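You operate a simulated robot arm through the tools that you are given. There is no shell and no other tool.

You are at the controls of a simulated robot arm. One attempt, no reset.

JOB
Put one scoop of plum sweets into Tub 7 with the scoop.
Fine: from the small tote; scoop back in its place, lid shut and latched. Set down upright: steel scoop.

The check looks at the end state, three seconds after you hand in, the way a careful person would. Anything else that was tipped, shoved, dropped, spilled or broken makes it a failure. Lids that push on must go on centred and level and be pressed home; caps that screw on are set level and turned clockwise until they are tight.

ROBOT AND FRAMES
A 7-joint arm with a two-finger parallel gripper, fixed in place. Base frame: the origin is on the floor under the middle of its stand, x ahead of it, y to its left, z up; the work surface is at about z = 920. Units: mm, degrees, N and s.
It reaches about 1479 mm from its shoulder. Its first joint turns from -166.0 to 166.0 degrees. Payload 4.4 kg.
The tool frame sits at the grasp point between the pads (the TCP): z along the fingers, y along the line on which they close. The tips reach 23 mm beyond it. The gripper opens to 94 mm. The fingers are 38 mm wide and 10 mm thick; the gripper's body (54 by 96 mm) begins 39 mm behind the TCP.
Orientation is that of the tool frame in the base frame, as [roll, pitch, yaw] about the fixed x, y, z axes, in that order (R = Rz(yaw) Ry(pitch) Rx(roll)). With the fingers straight down and closing along the base's y, the tool's x points along the base's -x, its y along +y and its z along -z.

CONTROLS
- The arm moves only by the tool send_rows. Its argument "commands" is a list of rows, each a list of 7 numbers: the shift along the base's x, y, z in mm, then the turn, a rotation vector about the base's x, y, z in degrees, then the finger opening in mm, from 0 to 94. In form: [[x, y, z, rx, ry, rz, claw], ...]. A call has 1 to 20 rows; each row shifts and turns the commanded pose from where the row before left it. A row lasts 0.2 s, in which the tool goes at most 50 mm and 8.6 degrees; a call with a longer step from one row to the next is refused whole, and so is a gripper value outside its range. A pose out of reach is approached as far as the arm can. The call stops where the force on the tool passes 90 N (or 10 N more than at its start, if that is more) or the arm is blocked; 0.2 s more then pass. Each finger travels about 72 mm/s and halts on what it meets, pressing with about 43 N; the grip force reading is that of the motor and also rises with nothing between the fingers. The clock runs only during rows and for 0.2 s after the last one: add rows that do not move to give the fingers time. The reply holds the time, the measured pose of the TCP, the force on the tool along the base axes, the opening and the grip force, in the units named above and with some noise, with the torque about the TCP (base axes, N m) and any sound that the robot's microphone picked up.
- Cameras (640 x 400 px; columns grow to the right, rows downward): "scene" is fixed at [50.8, -499.4, 1652.5]; the picture's right is [0.56, -0.83, 0.00], its down [-0.53, -0.36, -0.77] and it looks along [0.64, 0.43, -0.64] (base axes); focal length 324 px, centre (320, 200). "wrist" rides on the gripper at [86, 16, -75] in the tool frame; the picture's right is [-0.18, 0.98, 0.00], its down [-0.58, -0.11, -0.81] and it looks along [-0.79, -0.15, 0.59] (tool axes); focal length 243 px, centre (320, 200). There is no depth. A picture from a camera that has moved, and an enlarged one, comes with that camera's place and axes in the base frame and with its lens.
- capture(camera): a new picture of that camera. The clock stands still meanwhile.
- inspect(camera, box): a new picture of the part [left, top, right, bottom] of that camera's present view, enlarged. The clock stands still meanwhile.
- finish_job(): hands the job in; it is judged then, once.

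Places have to be worked out from the pictures, the camera data and where the tool is seen. Open the gripper and draw the arm clear of the work before you hand the job in, unless the task says otherwise.

The tools are called by a JSON object that holds its "name" and its "arguments". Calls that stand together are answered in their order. send_rows: Moves the arm, as the interface text tells. Its arguments: {"type":"object","properties":{"commands":{"type":"array"}},"required":["commands"]} The other tools are called the same way: capture (camera) takes a picture; inspect (camera, box) takes an enlarged picture of a part of a camera's view; finish_job () hands the job in.

At the start:

```text
clock: 0.0
ee_pos: [743.5, 244.7, 1313.9]
tool_rot: [-180.0, 0.1, -180.0]
ft_force: [-0.4, -0.1, 0.4]
ft_torque: [0.0, 0.0, -0.01]
finger_gap: 93.9
finger_force: 0.1
```

scene: 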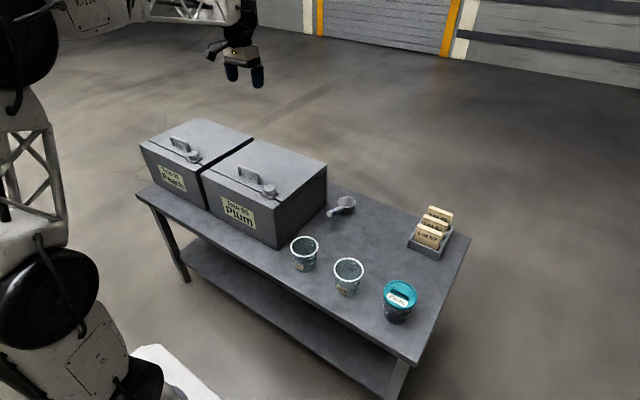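
wrist: 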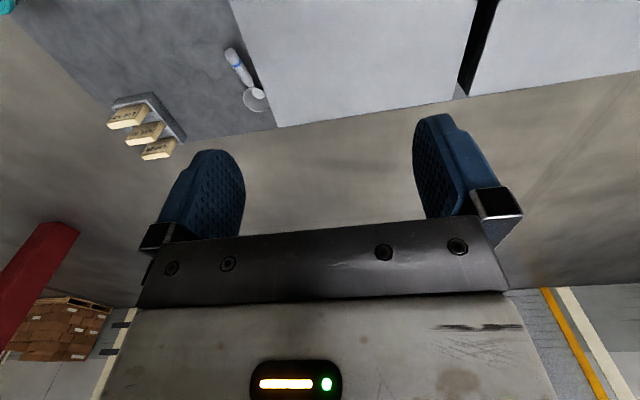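

The first pictures show two totes (one labelled Plum, one Peach), a scoop lying on the table, two open tubs and a closed one. I'll enlarge the parts to read the labels and see the details.

{"name": "inspect", "arguments": {"camera": "scene", "box": [130, 100, 340, 250]}}

{"name": "inspect", "arguments": {"camera": "scene", "box": [270, 170, 480, 340]}}

{"name": "inspect", "arguments": {"camera": "scene", "box": [280, 220, 430, 330]}}

{"name": "inspect", "arguments": {"camera": "wrist", "box": [80, 0, 300, 180]}}

```text
2.67 times, centred on (235, 175) of scene
camera zoom: at [50.8, -499.4, 1652.5], right [0.56, -0.83, 0.0], down [-0.53, -0.36, -0.77], along [0.64, 0.43, -0.64], focal length 864 px, centre (547, 267)
```

zoom: 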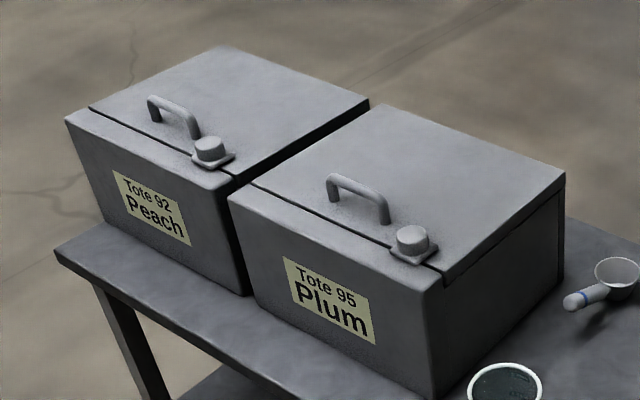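

```text
2.35 times, centred on (375, 255) of scene
camera zoom: at [50.8, -499.4, 1652.5], right [0.56, -0.83, 0.0], down [-0.53, -0.36, -0.77], along [0.64, 0.43, -0.64], focal length 762 px, centre (191, 71)
```

zoom: 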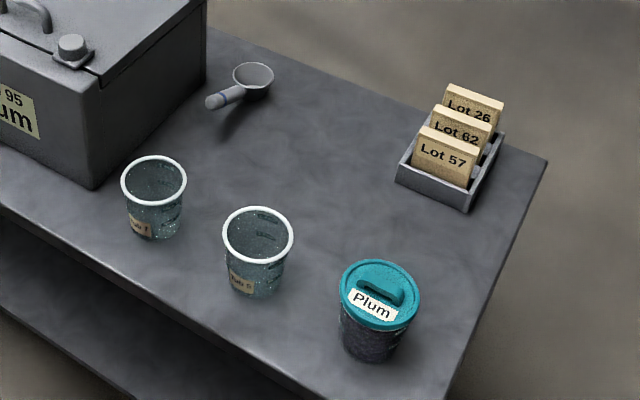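

```text
3.64 times, centred on (355, 275) of scene
camera zoom: at [50.8, -499.4, 1652.5], right [0.56, -0.83, 0.0], down [-0.53, -0.36, -0.77], along [0.64, 0.43, -0.64], focal length 1178 px, centre (193, -73)
```

zoom: 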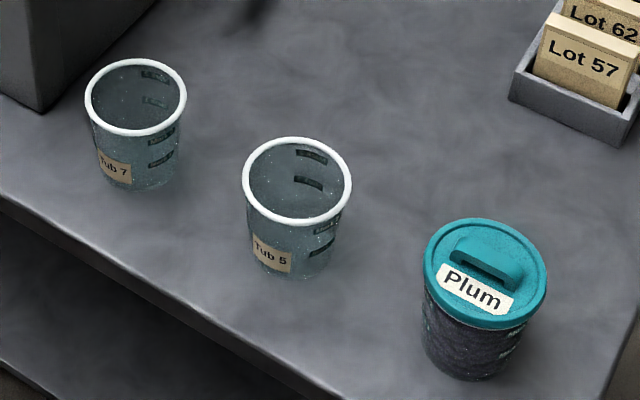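

```text
2.22 times, centred on (190, 90) of wrist
camera zoom: at [658.3, 260.9, 1387.4], right [0.18, 0.98, 0.0], down [0.58, -0.11, 0.81], along [0.79, -0.15, -0.59], focal length 539 px, centre (609, 444)
```

zoom: 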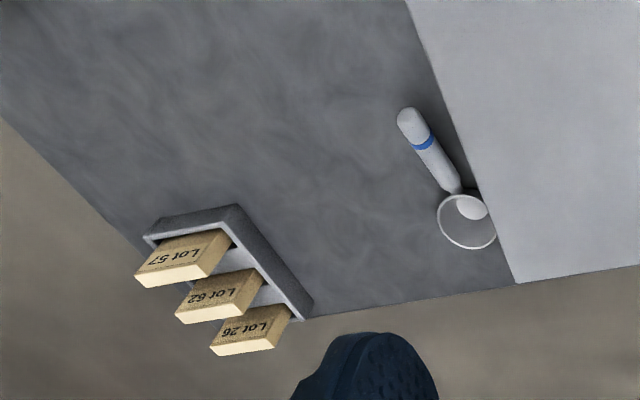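

Triangulating the Plum tote corner, the scoop and the table corner between the two cameras puts the table top near z≈700 and the tote top near z≈917. That is lower than the stated 920 surface, so I'll keep checking heights. Tub 7 is the tub nearest the Plum tote. Next I move the gripper, staying well above, to look closely at the latch and handle.

{"name": "send_rows", "arguments": {"commands": [[-14, -13, -32, 0, 0, 0, 94], [-14, -13, -32, 0, 0, 0, 94], [-14, -13, -32, 0, 0, 0, 94], [-14, -12, -32, 0, 0, 0, 94], [-14, -12, -31, 0, 0, 0, 94], [0, 0, 0, 0, 0, 0, 94]]}}

{"name": "capture", "arguments": {"camera": "wrist"}}

{"name": "capture", "arguments": {"camera": "scene"}}

```text
clock: 1.4
ee_pos: [672.7, 182.8, 1154.0]
tool_rot: [-180.0, 0.0, 179.9]
ft_force: [-0.5, 0.0, 0.0]
ft_torque: [0.01, -0.02, 0.0]
finger_gap: 93.9
finger_force: 0.0
```

```text
taken
camera wrist: at [586.8, 197.3, 1227.3], right [0.18, 0.98, 0.0], down [0.58, -0.11, 0.81], along [0.79, -0.15, -0.59], focal length 243 px, centre (320, 200)
```

wrist: 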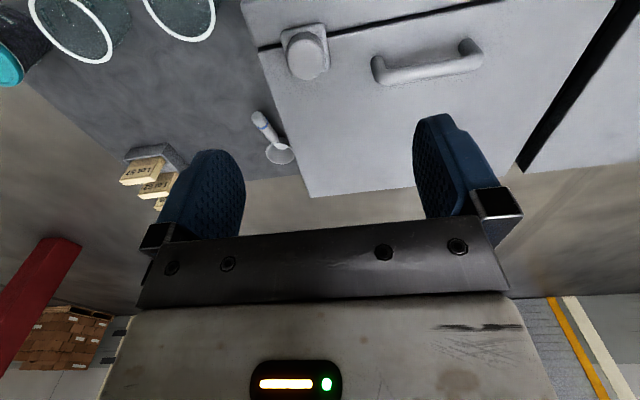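

```text
taken
```

scene: 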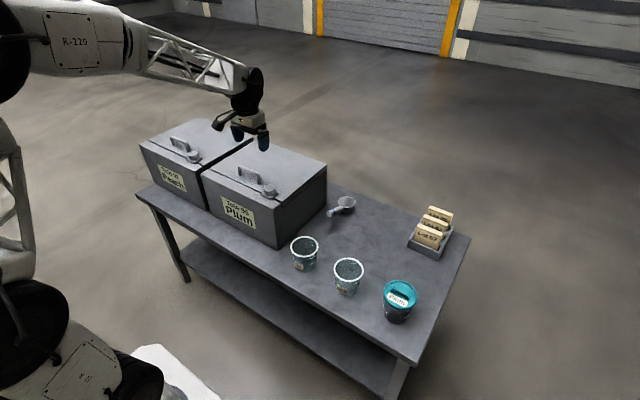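

The latch and handle are in view from above. I'll enlarge the latch, the handle and the scoop.

{"name": "inspect", "arguments": {"camera": "wrist", "box": [250, 0, 410, 100]}}

{"name": "inspect", "arguments": {"camera": "wrist", "box": [340, 0, 500, 100]}}

{"name": "inspect", "arguments": {"camera": "wrist", "box": [210, 90, 330, 180]}}

{"name": "inspect", "arguments": {"camera": "wrist", "box": [0, 0, 240, 120]}}

```text
4.00 times, centred on (330, 50) of wrist
camera zoom: at [586.8, 197.3, 1227.3], right [0.18, 0.98, 0.0], down [0.58, -0.11, 0.81], along [0.79, -0.15, -0.59], focal length 970 px, centre (280, 800)
```

zoom: 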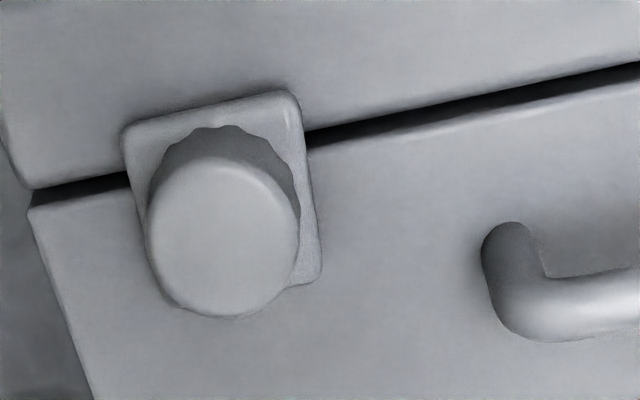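

```text
4.00 times, centred on (420, 50) of wrist
camera zoom: at [586.8, 197.3, 1227.3], right [0.18, 0.98, 0.0], down [0.58, -0.11, 0.81], along [0.79, -0.15, -0.59], focal length 970 px, centre (-80, 800)
```

zoom: 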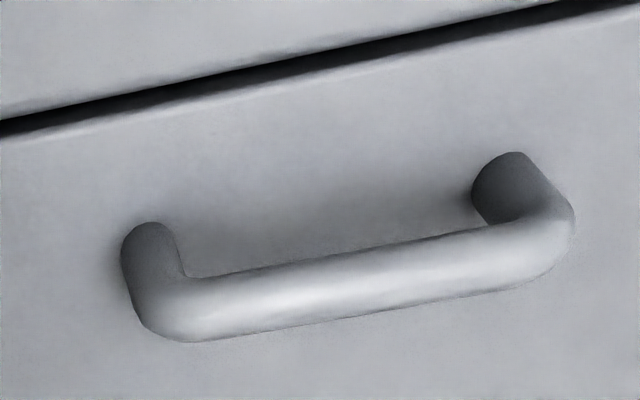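

```text
4.44 times, centred on (270, 135) of wrist
camera zoom: at [586.8, 197.3, 1227.3], right [0.18, 0.98, 0.0], down [0.58, -0.11, 0.81], along [0.79, -0.15, -0.59], focal length 1078 px, centre (542, 489)
```

zoom: 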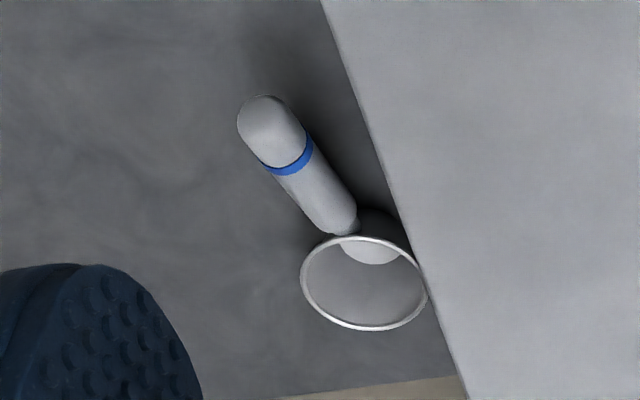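

```text
2.67 times, centred on (120, 60) of wrist
camera zoom: at [586.8, 197.3, 1227.3], right [0.18, 0.98, 0.0], down [0.58, -0.11, 0.81], along [0.79, -0.15, -0.59], focal length 647 px, centre (853, 573)
```

zoom: 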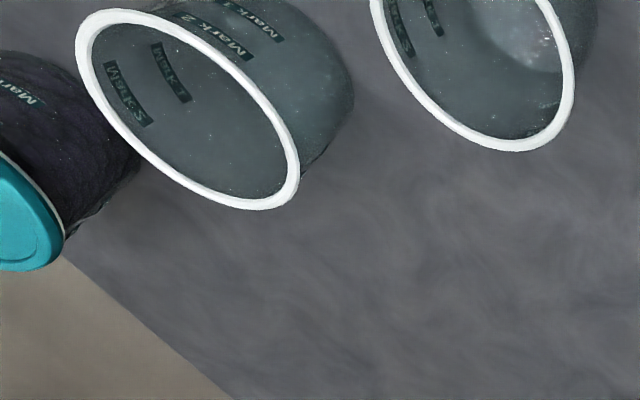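

The latch is a scalloped knob on a square plate, with its axis near (707, 159) and its top near z≈941. The handle bar runs along y at x≈735, z≈957. I'll hover the open gripper over the knob to refine this before gripping.

{"name": "send_rows", "arguments": {"commands": [[7, -5, -29, 0, 0, 0, 94], [7, -5, -29, 0, 0, 0, 94], [7, -5, -29, 0, 0, 0, 94], [7, -5, -29, 0, 0, 0, 94], [6, -4, -28, 0, 0, 0, 94], [0, 0, 0, 0, 0, 0, 94]]}}

{"name": "capture", "arguments": {"camera": "wrist"}}

{"name": "inspect", "arguments": {"camera": "scene", "box": [200, 100, 340, 220]}}

```text
clock: 2.8
ee_pos: [708.7, 158.9, 1008.9]
tool_rot: [-180.0, 0.1, 180.0]
ft_force: [1.0, -0.2, 0.0]
ft_torque: [0.0, -0.02, 0.01]
finger_gap: 94.1
finger_force: 0.0
```

```text
taken
camera wrist: at [622.6, 174.9, 1083.4], right [0.18, 0.98, 0.0], down [0.58, -0.11, 0.81], along [0.79, -0.15, -0.59], focal length 243 px, centre (320, 200)
```

wrist: 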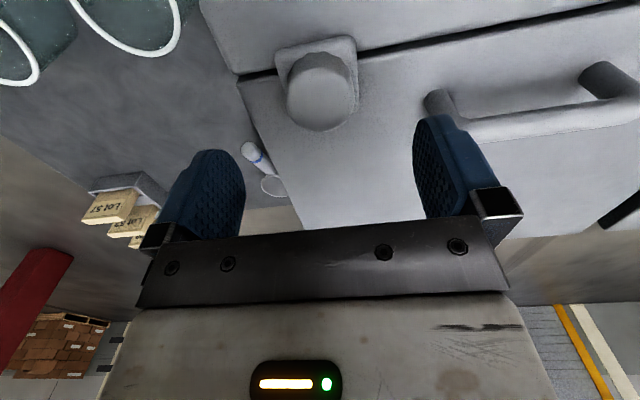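

```text
3.33 times, centred on (270, 160) of scene
camera zoom: at [50.8, -499.4, 1652.5], right [0.56, -0.83, 0.0], down [-0.53, -0.36, -0.77], along [0.64, 0.43, -0.64], focal length 1080 px, centre (487, 333)
```

zoom: 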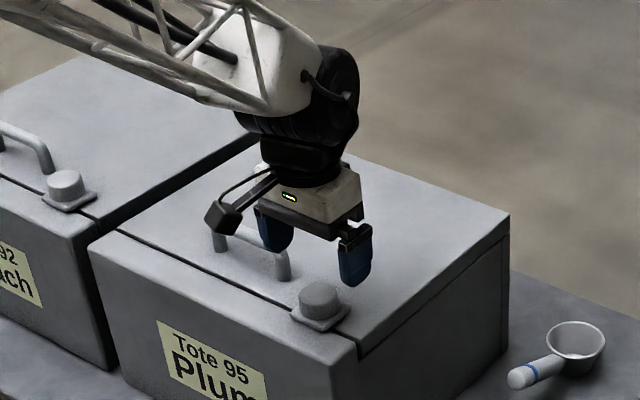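

{"name": "inspect", "arguments": {"camera": "wrist", "box": [240, 20, 400, 140]}}

{"name": "inspect", "arguments": {"camera": "scene", "box": [240, 160, 320, 210]}}

```text
3.33 times, centred on (320, 80) of wrist
camera zoom: at [622.6, 174.9, 1083.4], right [0.18, 0.98, 0.0], down [0.58, -0.11, 0.81], along [0.79, -0.15, -0.59], focal length 809 px, centre (320, 600)
```

zoom: 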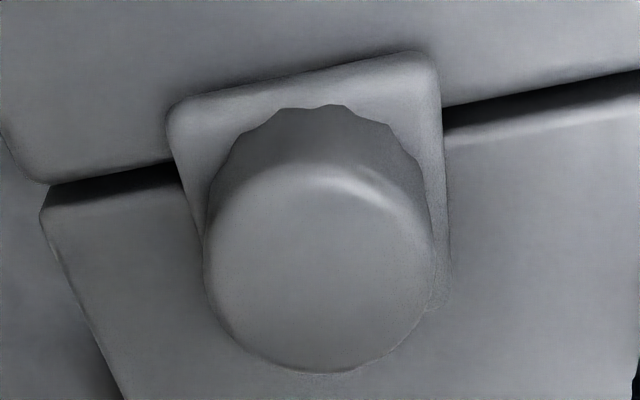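

```text
8.00 times, centred on (280, 185) of scene
camera zoom: at [50.8, -499.4, 1652.5], right [0.56, -0.83, 0.0], down [-0.53, -0.36, -0.77], along [0.64, 0.43, -0.64], focal length 2593 px, centre (640, 320)
```

zoom: 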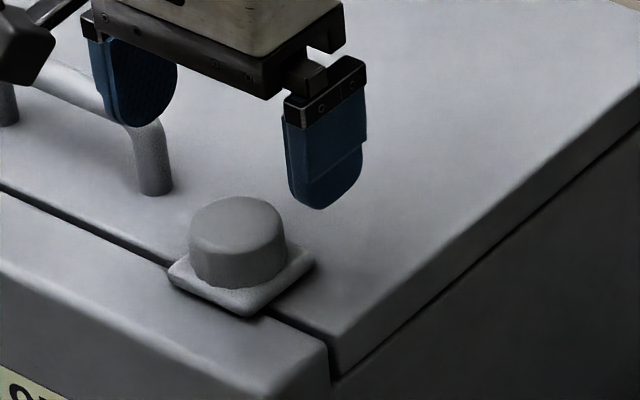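

The knob is about Ø44 and 23 mm tall, centred near (708, 158). I'll descend around it to TCP z≈949, which puts the tips near 926, above the plate, then close on it.

{"name": "send_rows", "arguments": {"commands": [[0, -0.5, -15, 0, 0, 0, 94], [0, 0, -15, 0, 0, 0, 94], [0, 0, -12, 0, 0, 0, 94], [0, 0, -8, 0, 0, 0, 94], [0, 0, -6, 0, 0, 0, 94], [0, 0, -4, 0, 0, 0, 94], [0, 0, 0, 0, 0, 0, 94]]}}

{"name": "inspect", "arguments": {"camera": "scene", "box": [240, 150, 320, 210]}}

{"name": "capture", "arguments": {"camera": "wrist"}}

```text
clock: 4.4
ee_pos: [707.2, 157.4, 949.3]
tool_rot: [180.0, 0.0, 180.0]
ft_force: [0.2, -0.7, -0.6]
ft_torque: [0.03, 0.0, 0.01]
finger_gap: 94.0
finger_force: 0.1
```

```text
6.67 times, centred on (280, 180) of scene
camera zoom: at [50.8, -499.4, 1652.5], right [0.56, -0.83, 0.0], down [-0.53, -0.36, -0.77], along [0.64, 0.43, -0.64], focal length 2160 px, centre (587, 333)
```

zoom: 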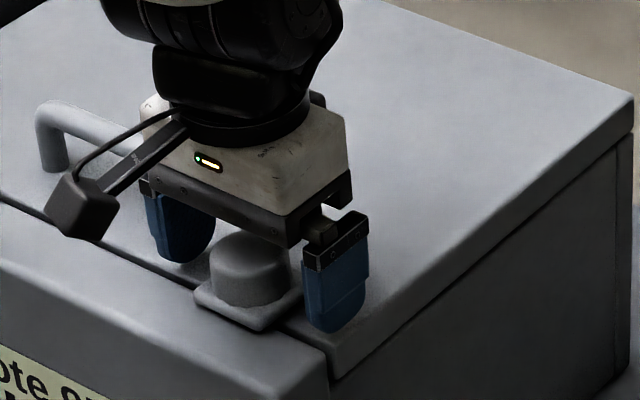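

```text
taken
camera wrist: at [622.3, 173.0, 1023.9], right [0.18, 0.98, 0.0], down [0.58, -0.11, 0.81], along [0.79, -0.15, -0.59], focal length 243 px, centre (320, 200)
```

wrist: 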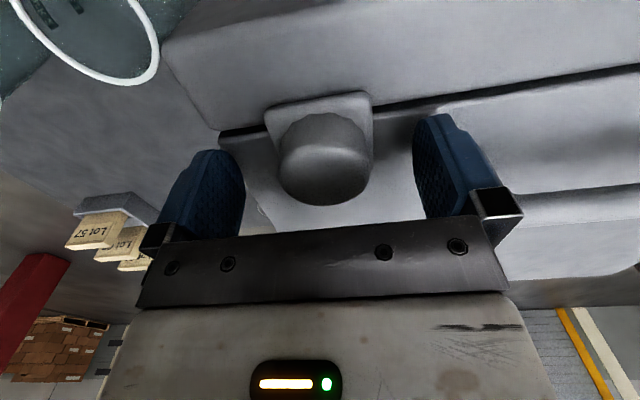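

The knob sits centred between the fingers, so I close on it.

{"name": "send_rows", "arguments": {"commands": [[0, 0, 0, 0, 0, 0, 60], [0, 0, 0, 0, 0, 0, 36], [0, 0, 0, 0, 0, 0, 36], [0, 0, 0, 0, 0, 0, 36]]}}

{"name": "capture", "arguments": {"camera": "wrist"}}

```text
clock: 5.4
ee_pos: [707.9, 156.9, 949.6]
tool_rot: [-180.0, 0.0, -179.9]
ft_force: [-0.3, 39.3, -3.5]
ft_torque: [0.68, -0.08, 0.01]
finger_gap: 53.2
finger_force: 18.8
```

```text
taken
camera wrist: at [622.3, 173.7, 1023.9], right [0.18, 0.98, 0.0], down [0.58, -0.11, 0.81], along [0.79, -0.15, -0.59], focal length 243 px, centre (320, 200)
```

wrist: 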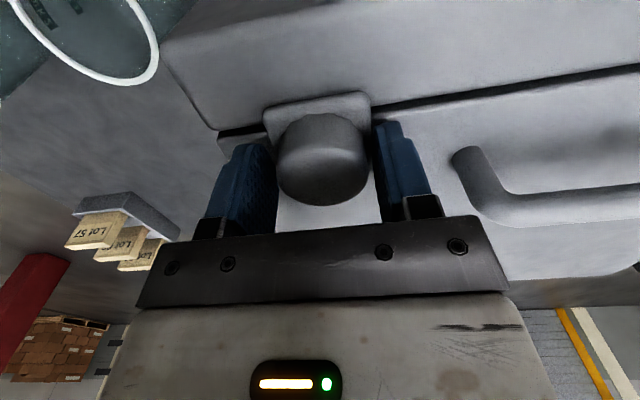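

The +y finger touched first (39 N side load at a 53 mm gap), so either I'm off centre or the tip met the plate's edge. I'll zoom in to see which.

{"name": "inspect", "arguments": {"camera": "wrist", "box": [220, 70, 460, 230]}}

{"name": "inspect", "arguments": {"camera": "scene", "box": [245, 165, 305, 205]}}

```text
2.50 times, centred on (340, 150) of wrist
camera zoom: at [622.3, 173.7, 1023.9], right [0.18, 0.98, 0.0], down [0.58, -0.11, 0.81], along [0.79, -0.15, -0.59], focal length 606 px, centre (270, 325)
```

zoom: 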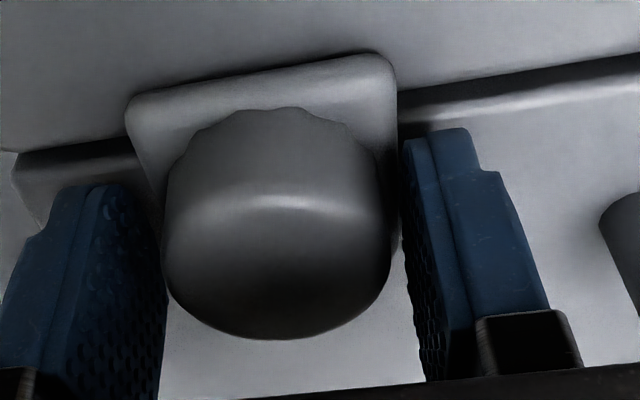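

```text
10.00 times, centred on (275, 185) of scene
camera zoom: at [50.8, -499.4, 1652.5], right [0.56, -0.83, 0.0], down [-0.53, -0.36, -0.77], along [0.64, 0.43, -0.64], focal length 3241 px, centre (770, 350)
```

zoom: 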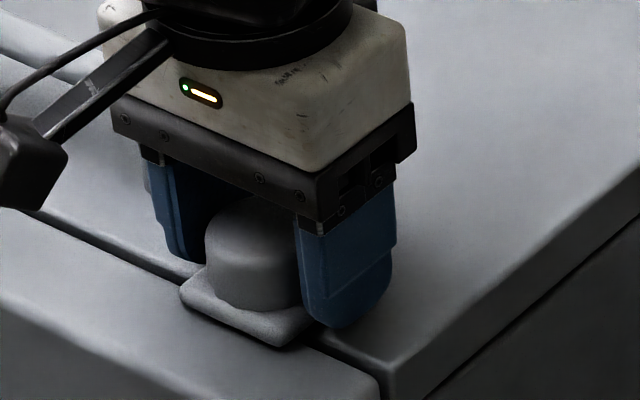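

The +y fingertip is touching the edge of the plate, so the plate stands slightly higher than I thought. I open a little, rise 6 mm, shift +2 mm in y and close again.

{"name": "send_rows", "arguments": {"commands": [[0, 0, 0, 0, 0, 0, 64], [0, 2, 6, 0, 0, 0, 64], [0, 0, 0, 0, 0, 0, 64], [0, 0, 0, 0, 0, 0, 50], [0, 0, 0, 0, 0, 0, 36], [0, 0, 0, 0, 0, 0, 36], [0, 0, 0, 0, 0, 0, 36]]}}

{"name": "inspect", "arguments": {"camera": "wrist", "box": [220, 70, 460, 230]}}

```text
clock: 7.0
ee_pos: [708.7, 160.3, 955.6]
tool_rot: [179.9, 0.0, 180.0]
ft_force: [-0.1, 16.4, -1.3]
ft_torque: [-0.24, -0.05, 0.0]
finger_gap: 41.2
finger_force: 45.2
```

```text
2.50 times, centred on (340, 150) of wrist
camera zoom: at [621.6, 175.6, 1029.9], right [0.18, 0.98, 0.0], down [0.58, -0.11, 0.81], along [0.79, -0.15, -0.59], focal length 606 px, centre (270, 325)
```

zoom: 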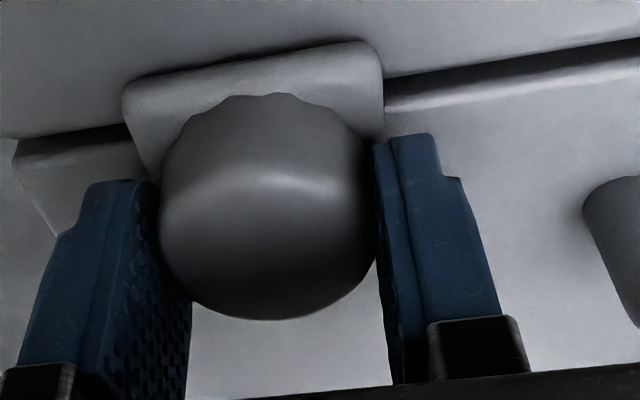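

The knob is gripped firmly (41 mm, 45 N). I'll try a small counter-clockwise turn and watch the torque and listen for a sound.

{"name": "send_rows", "arguments": {"commands": [[0, 0.5, 0, 0, 0, 4, 36], [0, 0, 0, 0, 0, 4, 36], [0, 0, 0, 0, 0, 4, 36], [0, 0, 0, 0, 0, 0, 36]]}}

{"name": "inspect", "arguments": {"camera": "wrist", "box": [220, 70, 460, 230]}}

```text
clock: 8.0
ee_pos: [709.1, 161.8, 955.0]
tool_rot: [180.0, 0.0, -168.0]
ft_force: [2.1, 27.4, -7.2]
ft_torque: [0.45, -0.06, 0.15]
finger_gap: 40.7
finger_force: 45.1
```

```text
2.50 times, centred on (340, 150) of wrist
camera zoom: at [620.8, 158.4, 1030.0], right [-0.03, 1.0, 0.0], down [0.59, 0.02, 0.81], along [0.81, 0.02, -0.59], focal length 606 px, centre (270, 325)
```

zoom: 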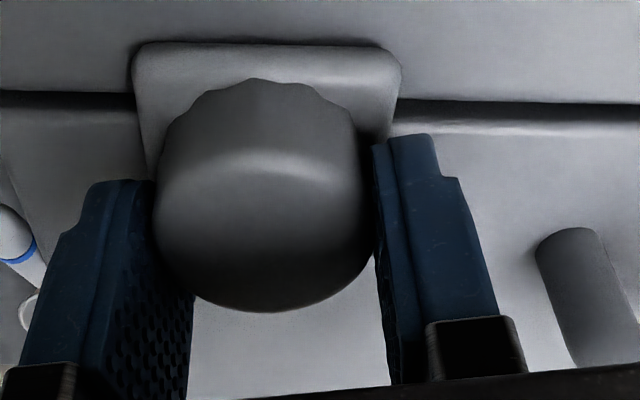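

I've turned 12° with little torque, but there's a 27 N side force. I'll shift y by −2 mm to find the force's sign and relieve it.

{"name": "send_rows", "arguments": {"commands": [[0, -1, 0, 0, 0, 0, 36], [0, -1, 0, 0, 0, 0, 36], [0, 0, 0, 0, 0, 0, 36]]}}

```text
clock: 8.8
ee_pos: [707.8, 161.6, 955.9]
tool_rot: [179.9, 0.0, -167.9]
ft_force: [2.1, 24.4, -4.1]
ft_torque: [0.22, -0.24, 0.17]
finger_gap: 40.6
finger_force: 45.4
stopped in row 3: the force on the tool passed its limit at 93 N (the readings are from after the stop); the commanded pose is now the measured one
```

Moving −y raised the force to 93 N, so the reading is the reaction on the tool and the knob's axis lies further +y. I move +y in small steps.

{"name": "send_rows", "arguments": {"commands": [[0, 0.7, 0, 0, 0, 0, 36], [0, 0, 0, 0, 0, 0, 36]]}}

```text
clock: 9.4
ee_pos: [708.5, 161.3, 956.0]
tool_rot: [179.9, 0.0, -167.9]
ft_force: [3.0, 14.0, -4.9]
ft_torque: [0.12, -0.68, 0.32]
finger_gap: 40.6
finger_force: 45.3
```

{"name": "send_rows", "arguments": {"commands": [[0, 0.5, 0, 0, 0, 5, 36], [0, 0, 0, 0, 0, 5, 36], [0, 0, 0, 0, 0, 5, 36], [0, 0, 0, 0, 0, 0, 36]]}}

{"name": "inspect", "arguments": {"camera": "wrist", "box": [220, 70, 460, 230]}}

```text
clock: 10.4
ee_pos: [709.1, 163.9, 957.0]
tool_rot: [180.0, 0.1, -152.9]
ft_force: [2.5, 50.8, -1.4]
ft_torque: [0.12, -0.15, -0.35]
finger_gap: 41.5
finger_force: 45.1
```

```text
2.50 times, centred on (340, 150) of wrist
camera zoom: at [624.7, 137.1, 1030.3], right [-0.28, 0.96, 0.0], down [0.57, 0.17, 0.81], along [0.77, 0.23, -0.59], focal length 606 px, centre (270, 325)
```

zoom: 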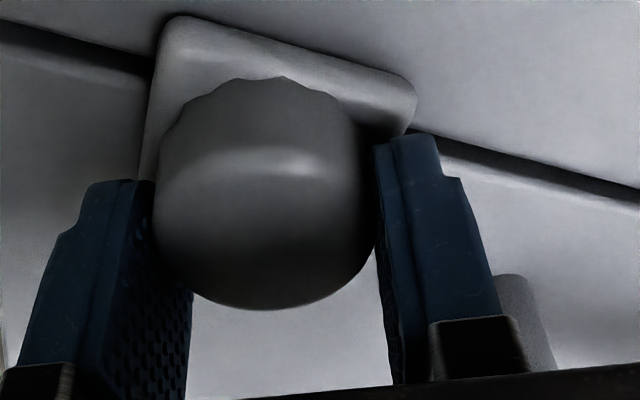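

{"name": "send_rows", "arguments": {"commands": [[0, 0.8, 0, 0, 0, 0, 36], [0, 0.4, 0, 0, 0, 0, 36], [0, 0, 0, 0, 0, 0, 36]]}}

{"name": "inspect", "arguments": {"camera": "scene", "box": [245, 165, 305, 205]}}

```text
clock: 11.2
ee_pos: [707.9, 163.6, 956.7]
tool_rot: [179.9, 0.0, -153.1]
ft_force: [1.8, 14.1, 4.1]
ft_torque: [-0.28, -0.4, 0.01]
finger_gap: 41.3
finger_force: 44.9
```

```text
10.00 times, centred on (275, 185) of scene
camera zoom: at [50.8, -499.4, 1652.5], right [0.56, -0.83, 0.0], down [-0.53, -0.36, -0.77], along [0.64, 0.43, -0.64], focal length 3241 px, centre (770, 350)
```

zoom: 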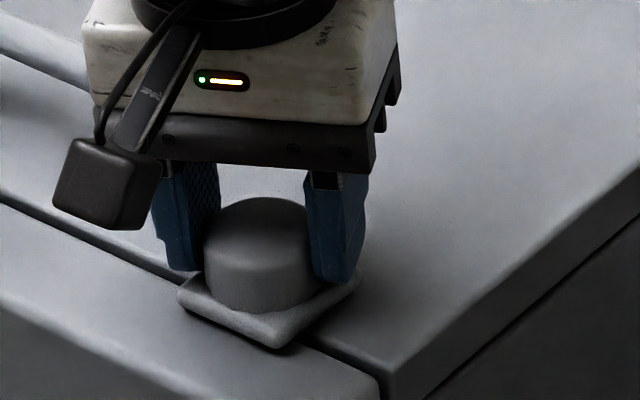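

{"name": "send_rows", "arguments": {"commands": [[0, 0.4, 0, 0, 0, 6, 36], [0, 0.2, 0, 0, 0, 6, 36], [0, 0.2, 0, 0, 0, 6, 36], [0, 0, 0, 0, 0, 6, 36], [0, 0, 0, 0, 0, 6, 36], [0, 0, 0, 0, 0, 0, 36]]}}

{"name": "inspect", "arguments": {"camera": "wrist", "box": [220, 70, 460, 230]}}

```text
clock: 12.7
ee_pos: [707.1, 164.6, 957.1]
tool_rot: [179.9, 0.0, -122.8]
ft_force: [-16.1, 27.5, -5.6]
ft_torque: [0.12, -0.27, 0.3]
finger_gap: 41.1
finger_force: 45.2
```

```text
2.50 times, centred on (340, 150) of wrist
camera zoom: at [647.7, 100.2, 1030.1], right [-0.73, 0.69, 0.0], down [0.41, 0.43, 0.81], along [0.55, 0.59, -0.59], focal length 606 px, centre (270, 325)
```

zoom: 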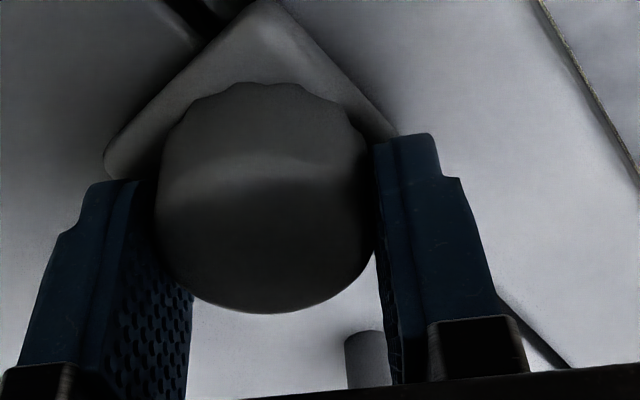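

No stop after 57° and the torque is still small. I carry on towards 90°, easing the side loads as I go.

{"name": "send_rows", "arguments": {"commands": [[-0.4, 0.6, 0, 0, 0, 0, 36], [0, 0, 0, 0, 0, 6, 36], [0, 0, 0, 0, 0, 6, 36], [0, 0, 0, 0, 0, 6, 36], [0, 0, 0, 0, 0, 6, 36], [0, 0, 0, 0, 0, 6, 36], [0, 0, 0, 0, 0, 0, 36]]}}

{"name": "inspect", "arguments": {"camera": "wrist", "box": [220, 70, 460, 230]}}

```text
clock: 14.0
ee_pos: [703.9, 164.9, 956.1]
tool_rot: [179.6, -0.1, -96.1]
ft_force: [-32.6, 10.8, 15.4]
ft_torque: [-0.22, -0.01, 0.22]
finger_gap: 41.3
finger_force: 44.4
stopped in row 6: the force on the tool passed its limit at 96 N (the readings are from after the stop); the commanded pose is now the measured one
```

```text
2.50 times, centred on (340, 150) of wrist
camera zoom: at [680.9, 80.2, 1029.3], right [-0.96, 0.29, 0.01], down [0.18, 0.57, 0.81], along [0.23, 0.77, -0.59], focal length 606 px, centre (270, 325)
```

zoom: 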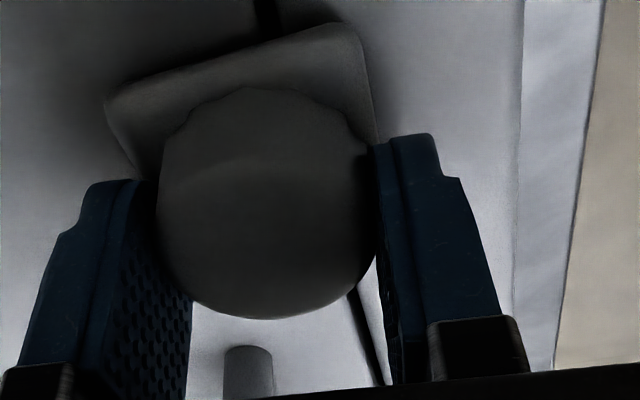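

The force passed its limit at about 84° of turn, with the load along the closing axis. I need to know whether the knob turns with the pads, so I'll look at the scallops closely in the wrist view, which rotates with the gripper.

{"name": "inspect", "arguments": {"camera": "wrist", "box": [280, 90, 380, 150]}}

{"name": "inspect", "arguments": {"camera": "scene", "box": [235, 155, 315, 205]}}

```text
6.40 times, centred on (330, 120) of wrist
camera zoom: at [680.9, 80.2, 1029.3], right [-0.96, 0.29, 0.01], down [0.18, 0.57, 0.81], along [0.23, 0.77, -0.59], focal length 1553 px, centre (256, 712)
```

zoom: 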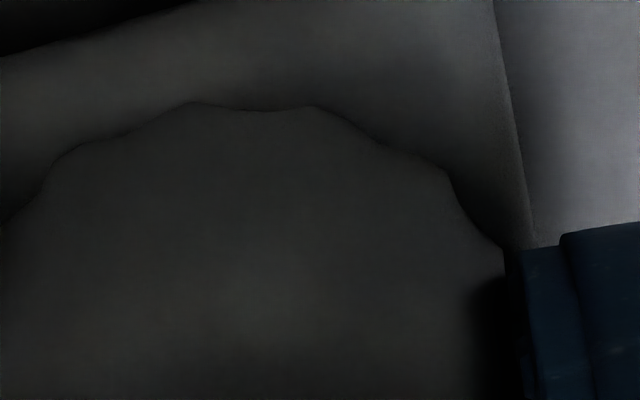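

```text
8.00 times, centred on (275, 180) of scene
camera zoom: at [50.8, -499.4, 1652.5], right [0.56, -0.83, 0.0], down [-0.53, -0.36, -0.77], along [0.64, 0.43, -0.64], focal length 2593 px, centre (680, 360)
```

zoom: 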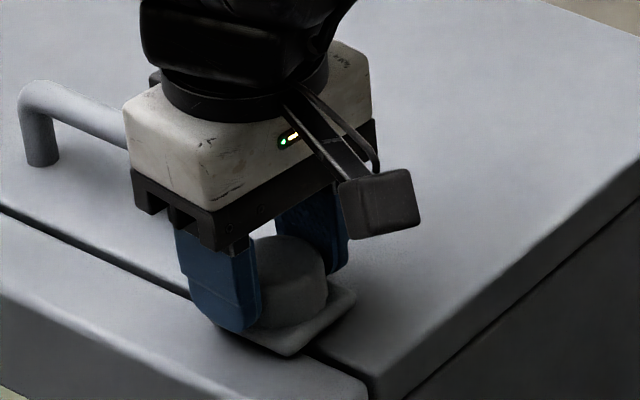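

I record the scallop tips in this view at (65,150), (195,102), (315,107) and (445,170). I'll ease 1.5 mm along −x, grip with a deeper target and turn a little more, then compare.

{"name": "send_rows", "arguments": {"commands": [[-0.8, 0, 0, 0, 0, 0, 20], [-0.7, 0, 0, 0, 0, 0, 20], [0, 0, 0, 0, 0, 5, 20], [0, 0, 0, 0, 0, 5, 20], [0, 0, 0, 0, 0, 0, 20]]}}

{"name": "inspect", "arguments": {"camera": "wrist", "box": [280, 90, 380, 150]}}

```text
clock: 15.2
ee_pos: [704.8, 164.9, 955.5]
tool_rot: [179.7, 0.0, -86.1]
ft_force: [-32.3, 4.3, 10.6]
ft_torque: [0.39, 0.14, -0.65]
finger_gap: 41.1
finger_force: 45.4
```

```text
6.40 times, centred on (330, 120) of wrist
camera zoom: at [695.1, 76.6, 1029.3], right [-0.99, 0.12, 0.01], down [0.07, 0.59, 0.81], along [0.09, 0.8, -0.59], focal length 1553 px, centre (256, 712)
```

zoom: 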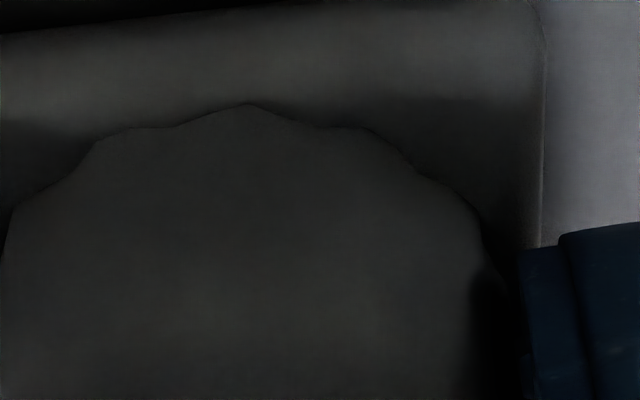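

The scallop tips moved about +55 px in the gripper view for a 10° turn, and the torque is −0.65 N·m. So the knob stood still and the pads slipped: counter-clockwise is blocked. I'll open, re-centre on (708, 160), grip again and try clockwise.

{"name": "send_rows", "arguments": {"commands": [[0, 0, 0, 0, 0, 0, 60], [0, 0, 0, 0, 0, 0, 60], [1.5, -2.5, -0.5, 0, 0, -4, 60], [1.5, -2.5, -0.5, 0, 0, 0, 60], [0, 0, 0, 0, 0, 0, 60]]}}

{"name": "inspect", "arguments": {"camera": "wrist", "box": [220, 70, 460, 230]}}

```text
clock: 16.4
ee_pos: [708.4, 159.7, 954.2]
tool_rot: [179.7, 0.0, -90.2]
ft_force: [-0.1, 0.9, 0.2]
ft_torque: [-0.01, -0.02, 0.02]
finger_gap: 59.8
finger_force: 0.1
```

```text
2.50 times, centred on (340, 150) of wrist
camera zoom: at [691.8, 72.1, 1028.3], right [-0.98, 0.19, 0.01], down [0.12, 0.58, 0.81], along [0.15, 0.79, -0.59], focal length 606 px, centre (270, 325)
```

zoom: 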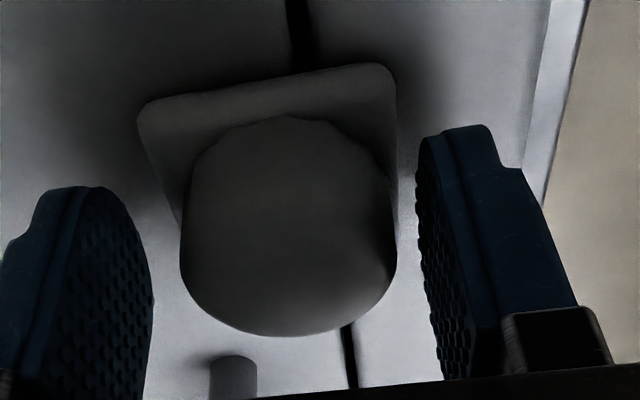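

{"name": "send_rows", "arguments": {"commands": [[0, 0, 0, 0, 0, 0, 20], [0, 0, 0, 0, 0, 0, 20], [0, 0, 0, 0, 0, 0, 20]]}}

{"name": "inspect", "arguments": {"camera": "wrist", "box": [280, 90, 380, 150]}}

```text
clock: 17.2
ee_pos: [705.9, 159.3, 954.6]
tool_rot: [179.6, 0.0, -90.2]
ft_force: [-53.5, -1.1, 19.2]
ft_torque: [-0.25, 1.7, 0.62]
finger_gap: 49.5
finger_force: 44.9
```

```text
6.40 times, centred on (330, 120) of wrist
camera zoom: at [690.7, 72.1, 1028.2], right [-0.98, 0.19, 0.01], down [0.12, 0.58, 0.81], along [0.15, 0.79, -0.59], focal length 1553 px, centre (256, 712)
```

zoom: 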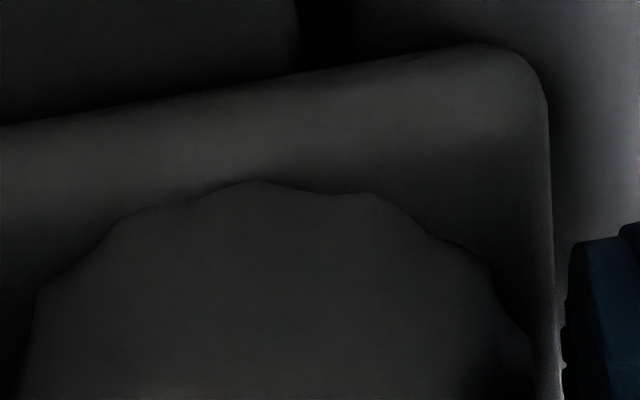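

The fingers caught the plate (49.5 mm) at this height. I open, rise 5 mm and grip the knob only.

{"name": "send_rows", "arguments": {"commands": [[0, 0, 0, 0, 0, 0, 60], [0, 0, 0, 0, 0, 0, 60], [1.5, 0.5, 5, 0, 0, 0, 60], [0, 0, 0, 0, 0, 0, 60], [0, 0, 0, 0, 0, 0, 20], [0, 0, 0, 0, 0, 0, 20], [0, 0, 0, 0, 0, 0, 20]]}}

{"name": "inspect", "arguments": {"camera": "wrist", "box": [280, 90, 380, 150]}}

```text
clock: 18.8
ee_pos: [708.6, 159.0, 959.1]
tool_rot: [179.6, 0.1, -90.1]
ft_force: [-57.6, -1.6, 19.9]
ft_torque: [-0.16, 1.09, 0.18]
finger_gap: 45.7
finger_force: 29.4
```

```text
6.40 times, centred on (330, 120) of wrist
camera zoom: at [692.2, 72.3, 1033.6], right [-0.98, 0.19, 0.01], down [0.12, 0.58, 0.81], along [0.15, 0.79, -0.59], focal length 1553 px, centre (256, 712)
```

zoom: 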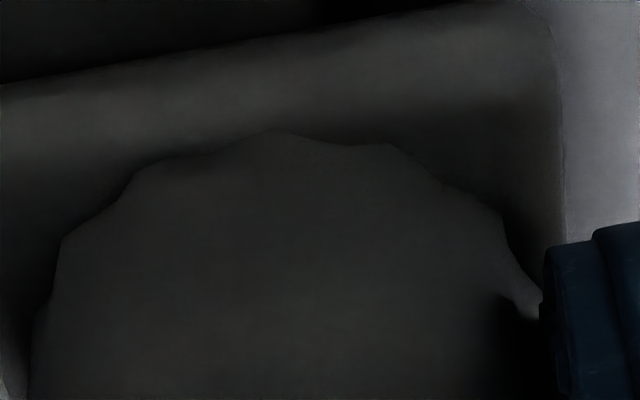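

The load says the knob's axis lies further −x (about 706). I shift −2.5 mm and let the fingers settle.

{"name": "send_rows", "arguments": {"commands": [[-1.2, 0, 0, 0, 0, 0, 20], [-1.2, 0.5, 0, 0, 0, 0, 20], [0, 0, 0, 0, 0, 0, 20], [0, 0, 0, 0, 0, 0, 20]]}}

{"name": "inspect", "arguments": {"camera": "wrist", "box": [280, 90, 380, 150]}}

```text
clock: 19.8
ee_pos: [706.5, 160.1, 959.6]
tool_rot: [179.8, 0.1, -90.2]
ft_force: [-52.2, -34.4, 17.9]
ft_torque: [-0.38, 1.06, 0.82]
finger_gap: 43.4
finger_force: 26.3
```

```text
6.40 times, centred on (330, 120) of wrist
camera zoom: at [690.7, 72.5, 1033.7], right [-0.98, 0.19, 0.01], down [0.12, 0.58, 0.81], along [0.15, 0.79, -0.59], focal length 1553 px, centre (256, 712)
```

zoom: 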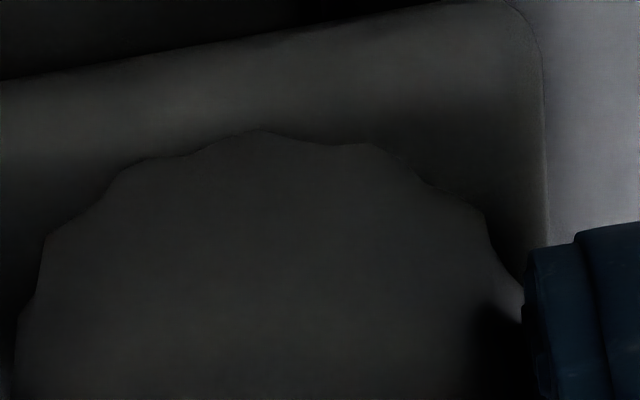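

{"name": "send_rows", "arguments": {"commands": [[-0.8, 0.4, 0, 0, 0, 0, 20], [-0.6, 0.4, 0, 0, 0, 0, 20], [0, 0, 0, 0, 0, 0, 20], [0, 0, 0, 0, 0, 0, 20]]}}

```text
clock: 20.8
ee_pos: [706.0, 161.8, 960.0]
tool_rot: [179.6, -0.1, -90.2]
ft_force: [-47.5, -22.6, 20.8]
ft_torque: [-0.3, 0.99, 0.41]
finger_gap: 41.6
finger_force: 24.3
```

{"name": "send_rows", "arguments": {"commands": [[-0.8, -0.5, 0, 0, 0, 0, 20], [0, 0, 0, 0, 0, 0, 20], [0, 0, 0, 0, 0, 0, 20]]}}

{"name": "inspect", "arguments": {"camera": "wrist", "box": [280, 90, 380, 150]}}

```text
clock: 21.6
ee_pos: [704.9, 161.7, 960.4]
tool_rot: [179.6, -0.1, -90.1]
ft_force: [-35.3, 13.7, 13.3]
ft_torque: [0.62, 0.45, -0.13]
finger_gap: 40.7
finger_force: 45.2
```

```text
6.40 times, centred on (330, 120) of wrist
camera zoom: at [689.3, 74.7, 1033.6], right [-0.98, 0.19, 0.0], down [0.11, 0.58, 0.81], along [0.15, 0.79, -0.59], focal length 1553 px, centre (256, 712)
```

zoom: 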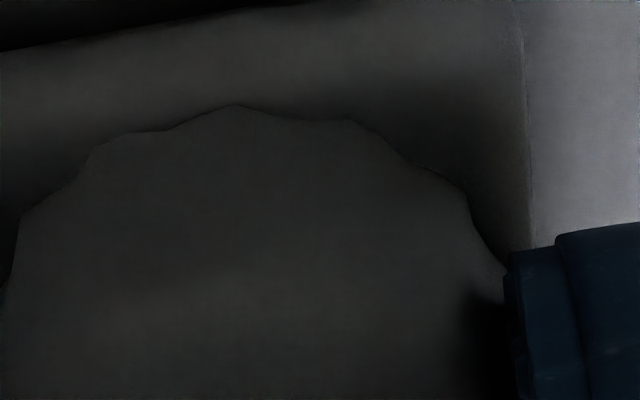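

Now it's gripped (40.7 mm, 45 N), with scallop tips at (115,133), (237,103) and (350,120). I turn 10° clockwise and compare.

{"name": "send_rows", "arguments": {"commands": [[-0.5, 0, 0, 0, 0, -5, 20], [0, 0, 0, 0, 0, -5, 20], [0, 0, 0, 0, 0, 0, 20]]}}

{"name": "inspect", "arguments": {"camera": "wrist", "box": [280, 90, 380, 150]}}

```text
clock: 22.4
ee_pos: [705.1, 160.7, 960.9]
tool_rot: [179.9, 0.0, -100.3]
ft_force: [-16.1, -7.9, 16.4]
ft_torque: [-0.39, -0.24, -0.13]
finger_gap: 40.8
finger_force: 44.9
```

```text
6.40 times, centred on (330, 120) of wrist
camera zoom: at [674.1, 77.9, 1033.8], right [-0.93, 0.36, 0.0], down [0.21, 0.55, 0.81], along [0.28, 0.75, -0.59], focal length 1553 px, centre (256, 712)
```

zoom: 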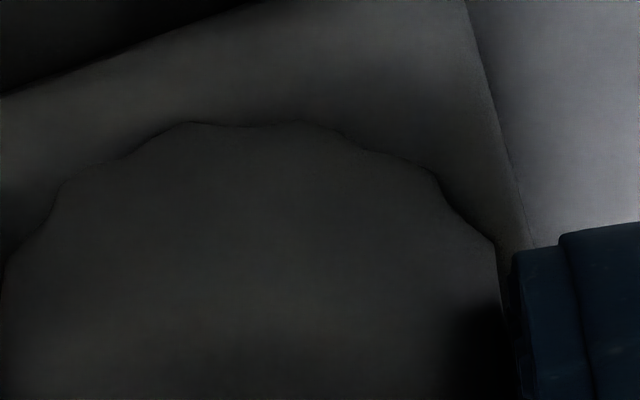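

The tips shifted about −50 px, so the knob didn't follow clockwise either. While it's gripped I'll test a small upward pull in case it's a pull latch, watching force and position.

{"name": "send_rows", "arguments": {"commands": [[0, 0, 1, 0, 0, 0, 20], [0, 0, 1, 0, 0, 0, 20], [0, 0, 1, 0, 0, 0, 20], [0, 0, 0, 0, 0, 0, 20]]}}

{"name": "inspect", "arguments": {"camera": "scene", "box": [245, 165, 305, 205]}}

```text
clock: 23.4
ee_pos: [703.5, 161.3, 960.1]
tool_rot: [179.5, -0.1, -100.3]
ft_force: [2.9, -0.8, -33.7]
ft_torque: [-0.06, -0.62, 0.14]
finger_gap: 41.0
finger_force: 45.2
```

```text
10.00 times, centred on (275, 185) of scene
camera zoom: at [50.8, -499.4, 1652.5], right [0.56, -0.83, 0.0], down [-0.53, -0.36, -0.77], along [0.64, 0.43, -0.64], focal length 3241 px, centre (770, 350)
```

zoom: 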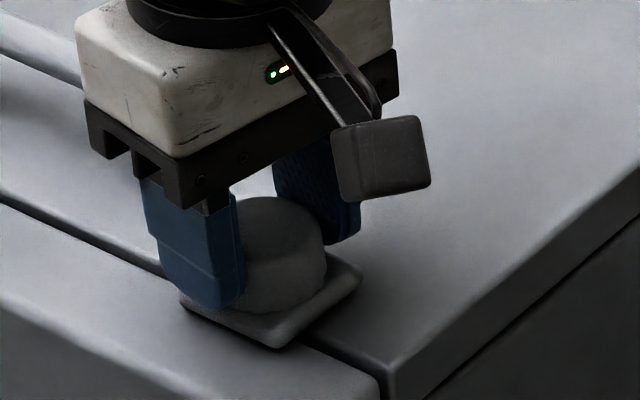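

The knob is rigid upward (−34 N without moving), and the side loads vanish at about (703.5, 161.3), which is therefore the true axis. I ease back down and try a counter-clockwise turn again, well centred, reading the torque.

{"name": "send_rows", "arguments": {"commands": [[0, 0, -1, 0, 0, 0, 20], [0, 0, -1, 0, 0, 0, 20], [0, 0, 0, 0, 0, 0, 20]]}}

{"name": "inspect", "arguments": {"camera": "wrist", "box": [280, 90, 380, 150]}}

{"name": "send_rows", "arguments": {"commands": [[0, 0, 0, 0, 0, 6, 10], [0, 0, 0, 0, 0, 6, 10], [0, 0, 0, 0, 0, 6, 10]]}}

{"name": "inspect", "arguments": {"camera": "wrist", "box": [280, 90, 380, 150]}}

```text
clock: 24.2
ee_pos: [704.0, 161.2, 960.2]
tool_rot: [179.7, 0.0, -100.3]
ft_force: [-0.5, -9.0, -25.8]
ft_torque: [-0.34, -0.44, 0.13]
finger_gap: 41.1
finger_force: 44.8
```

```text
6.40 times, centred on (330, 120) of wrist
camera zoom: at [673.7, 77.9, 1034.1], right [-0.93, 0.35, 0.01], down [0.21, 0.55, 0.81], along [0.28, 0.75, -0.59], focal length 1553 px, centre (256, 712)
```

zoom: 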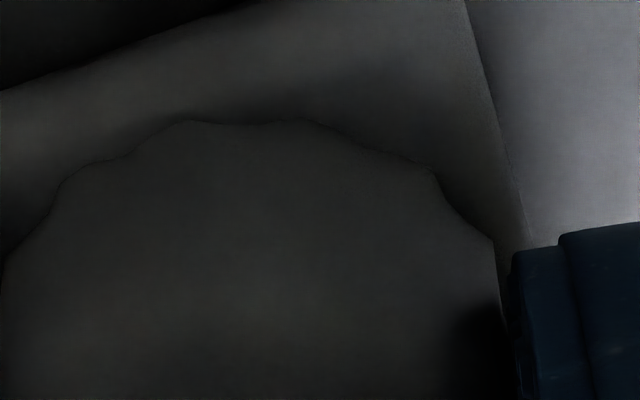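

```text
clock: 25.0
ee_pos: [703.6, 161.9, 960.7]
tool_rot: [179.7, 0.0, -82.0]
ft_force: [-15.3, 5.5, 10.2]
ft_torque: [0.06, 0.0, -0.95]
finger_gap: 41.0
finger_force: 44.7
```

```text
6.40 times, centred on (330, 120) of wrist
camera zoom: at [700.8, 72.9, 1035.7], right [-1.0, 0.05, 0.0], down [0.03, 0.59, 0.81], along [0.04, 0.81, -0.59], focal length 1553 px, centre (256, 712)
```

zoom: 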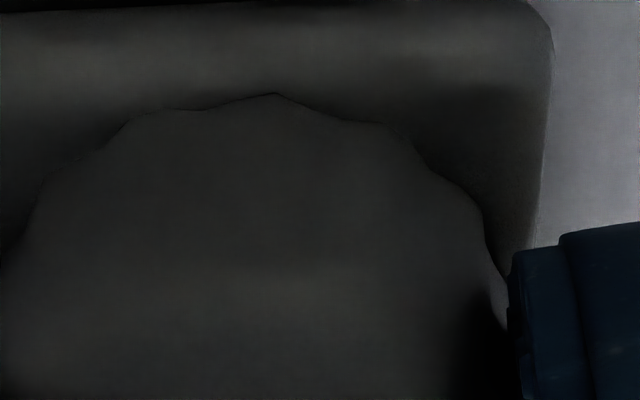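

Counter-clockwise slips at about −0.95 N·m, so it's firmly blocked that way. Now a longer clockwise turn with the torque read out.

{"name": "send_rows", "arguments": {"commands": [[0, 0, 0, 0, 0, -6, 10], [0, 0, 0, 0, 0, -6, 10], [0, 0, 0, 0, 0, -6, 10], [0, 0, 0, 0, 0, -6, 10], [0, 0, 0, 0, 0, -6, 10]]}}

{"name": "inspect", "arguments": {"camera": "wrist", "box": [280, 90, 380, 150]}}

```text
clock: 26.2
ee_pos: [704.4, 161.1, 960.4]
tool_rot: [179.7, 0.1, -112.2]
ft_force: [2.1, -0.8, 3.2]
ft_torque: [-0.02, -0.14, 0.41]
finger_gap: 40.9
finger_force: 45.1
```

```text
6.40 times, centred on (330, 120) of wrist
camera zoom: at [657.1, 86.4, 1034.4], right [-0.84, 0.54, 0.01], down [0.33, 0.5, 0.81], along [0.43, 0.68, -0.59], focal length 1553 px, centre (256, 712)
```

zoom: 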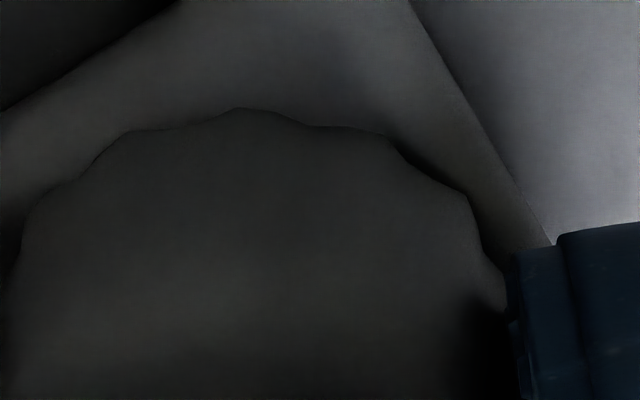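

After turning 30° clockwise the tips moved only about −35 px relative to the pads, against −120 if the knob had stayed still, with a steady +0.41 N·m. The knob is turning clockwise, so I continue that way.

{"name": "send_rows", "arguments": {"commands": [[0, 0, 0, 0, 0, -6, 10], [0, 0, 0, 0, 0, -6, 10], [0, 0, 0, 0, 0, -6, 10], [0, 0, 0, 0, 0, -6, 10], [0, 0, 0, 0, 0, -6, 10]]}}

{"name": "inspect", "arguments": {"camera": "wrist", "box": [280, 90, 380, 150]}}

```text
clock: 27.4
ee_pos: [703.9, 160.8, 960.0]
tool_rot: [179.6, 0.0, -142.3]
ft_force: [1.8, -1.9, 1.1]
ft_torque: [0.02, -0.16, 1.06]
finger_gap: 40.3
finger_force: 45.2
```

```text
6.40 times, centred on (330, 120) of wrist
camera zoom: at [626.3, 119.6, 1033.9], right [-0.46, 0.89, 0.01], down [0.53, 0.27, 0.81], along [0.72, 0.37, -0.59], focal length 1553 px, centre (256, 712)
```

zoom: 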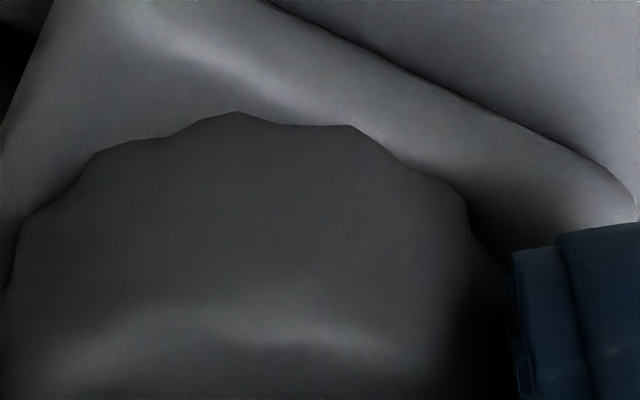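

A 30° turn equals one scallop pitch, so that comparison is ambiguous, and the torque is now 1.06. I'll turn 15° clockwise, half a pitch, to settle it.

{"name": "send_rows", "arguments": {"commands": [[0, 0, 0, 0, 0, -5, 10], [0, 0, 0, 0, 0, -5, 10], [0, 0, 0, 0, 0, -5, 10]]}}

{"name": "inspect", "arguments": {"camera": "wrist", "box": [280, 90, 380, 150]}}

```text
clock: 28.2
ee_pos: [703.6, 160.7, 960.0]
tool_rot: [179.8, -0.1, -157.3]
ft_force: [0.8, -1.1, -3.5]
ft_torque: [-0.43, -0.3, 0.53]
finger_gap: 41.4
finger_force: 45.3
```

```text
6.40 times, centred on (330, 120) of wrist
camera zoom: at [618.8, 141.4, 1034.0], right [-0.21, 0.98, 0.01], down [0.58, 0.12, 0.81], along [0.79, 0.17, -0.59], focal length 1553 px, centre (256, 712)
```

zoom: 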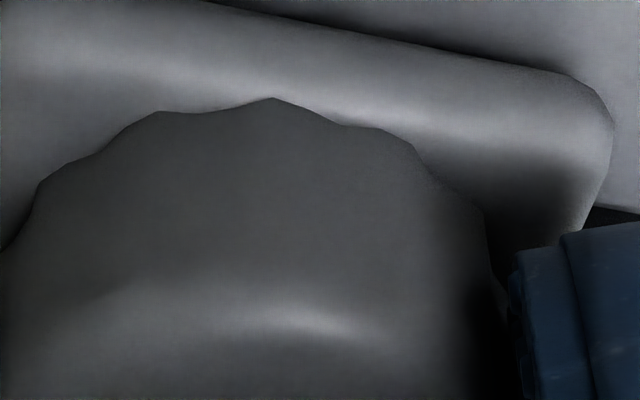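

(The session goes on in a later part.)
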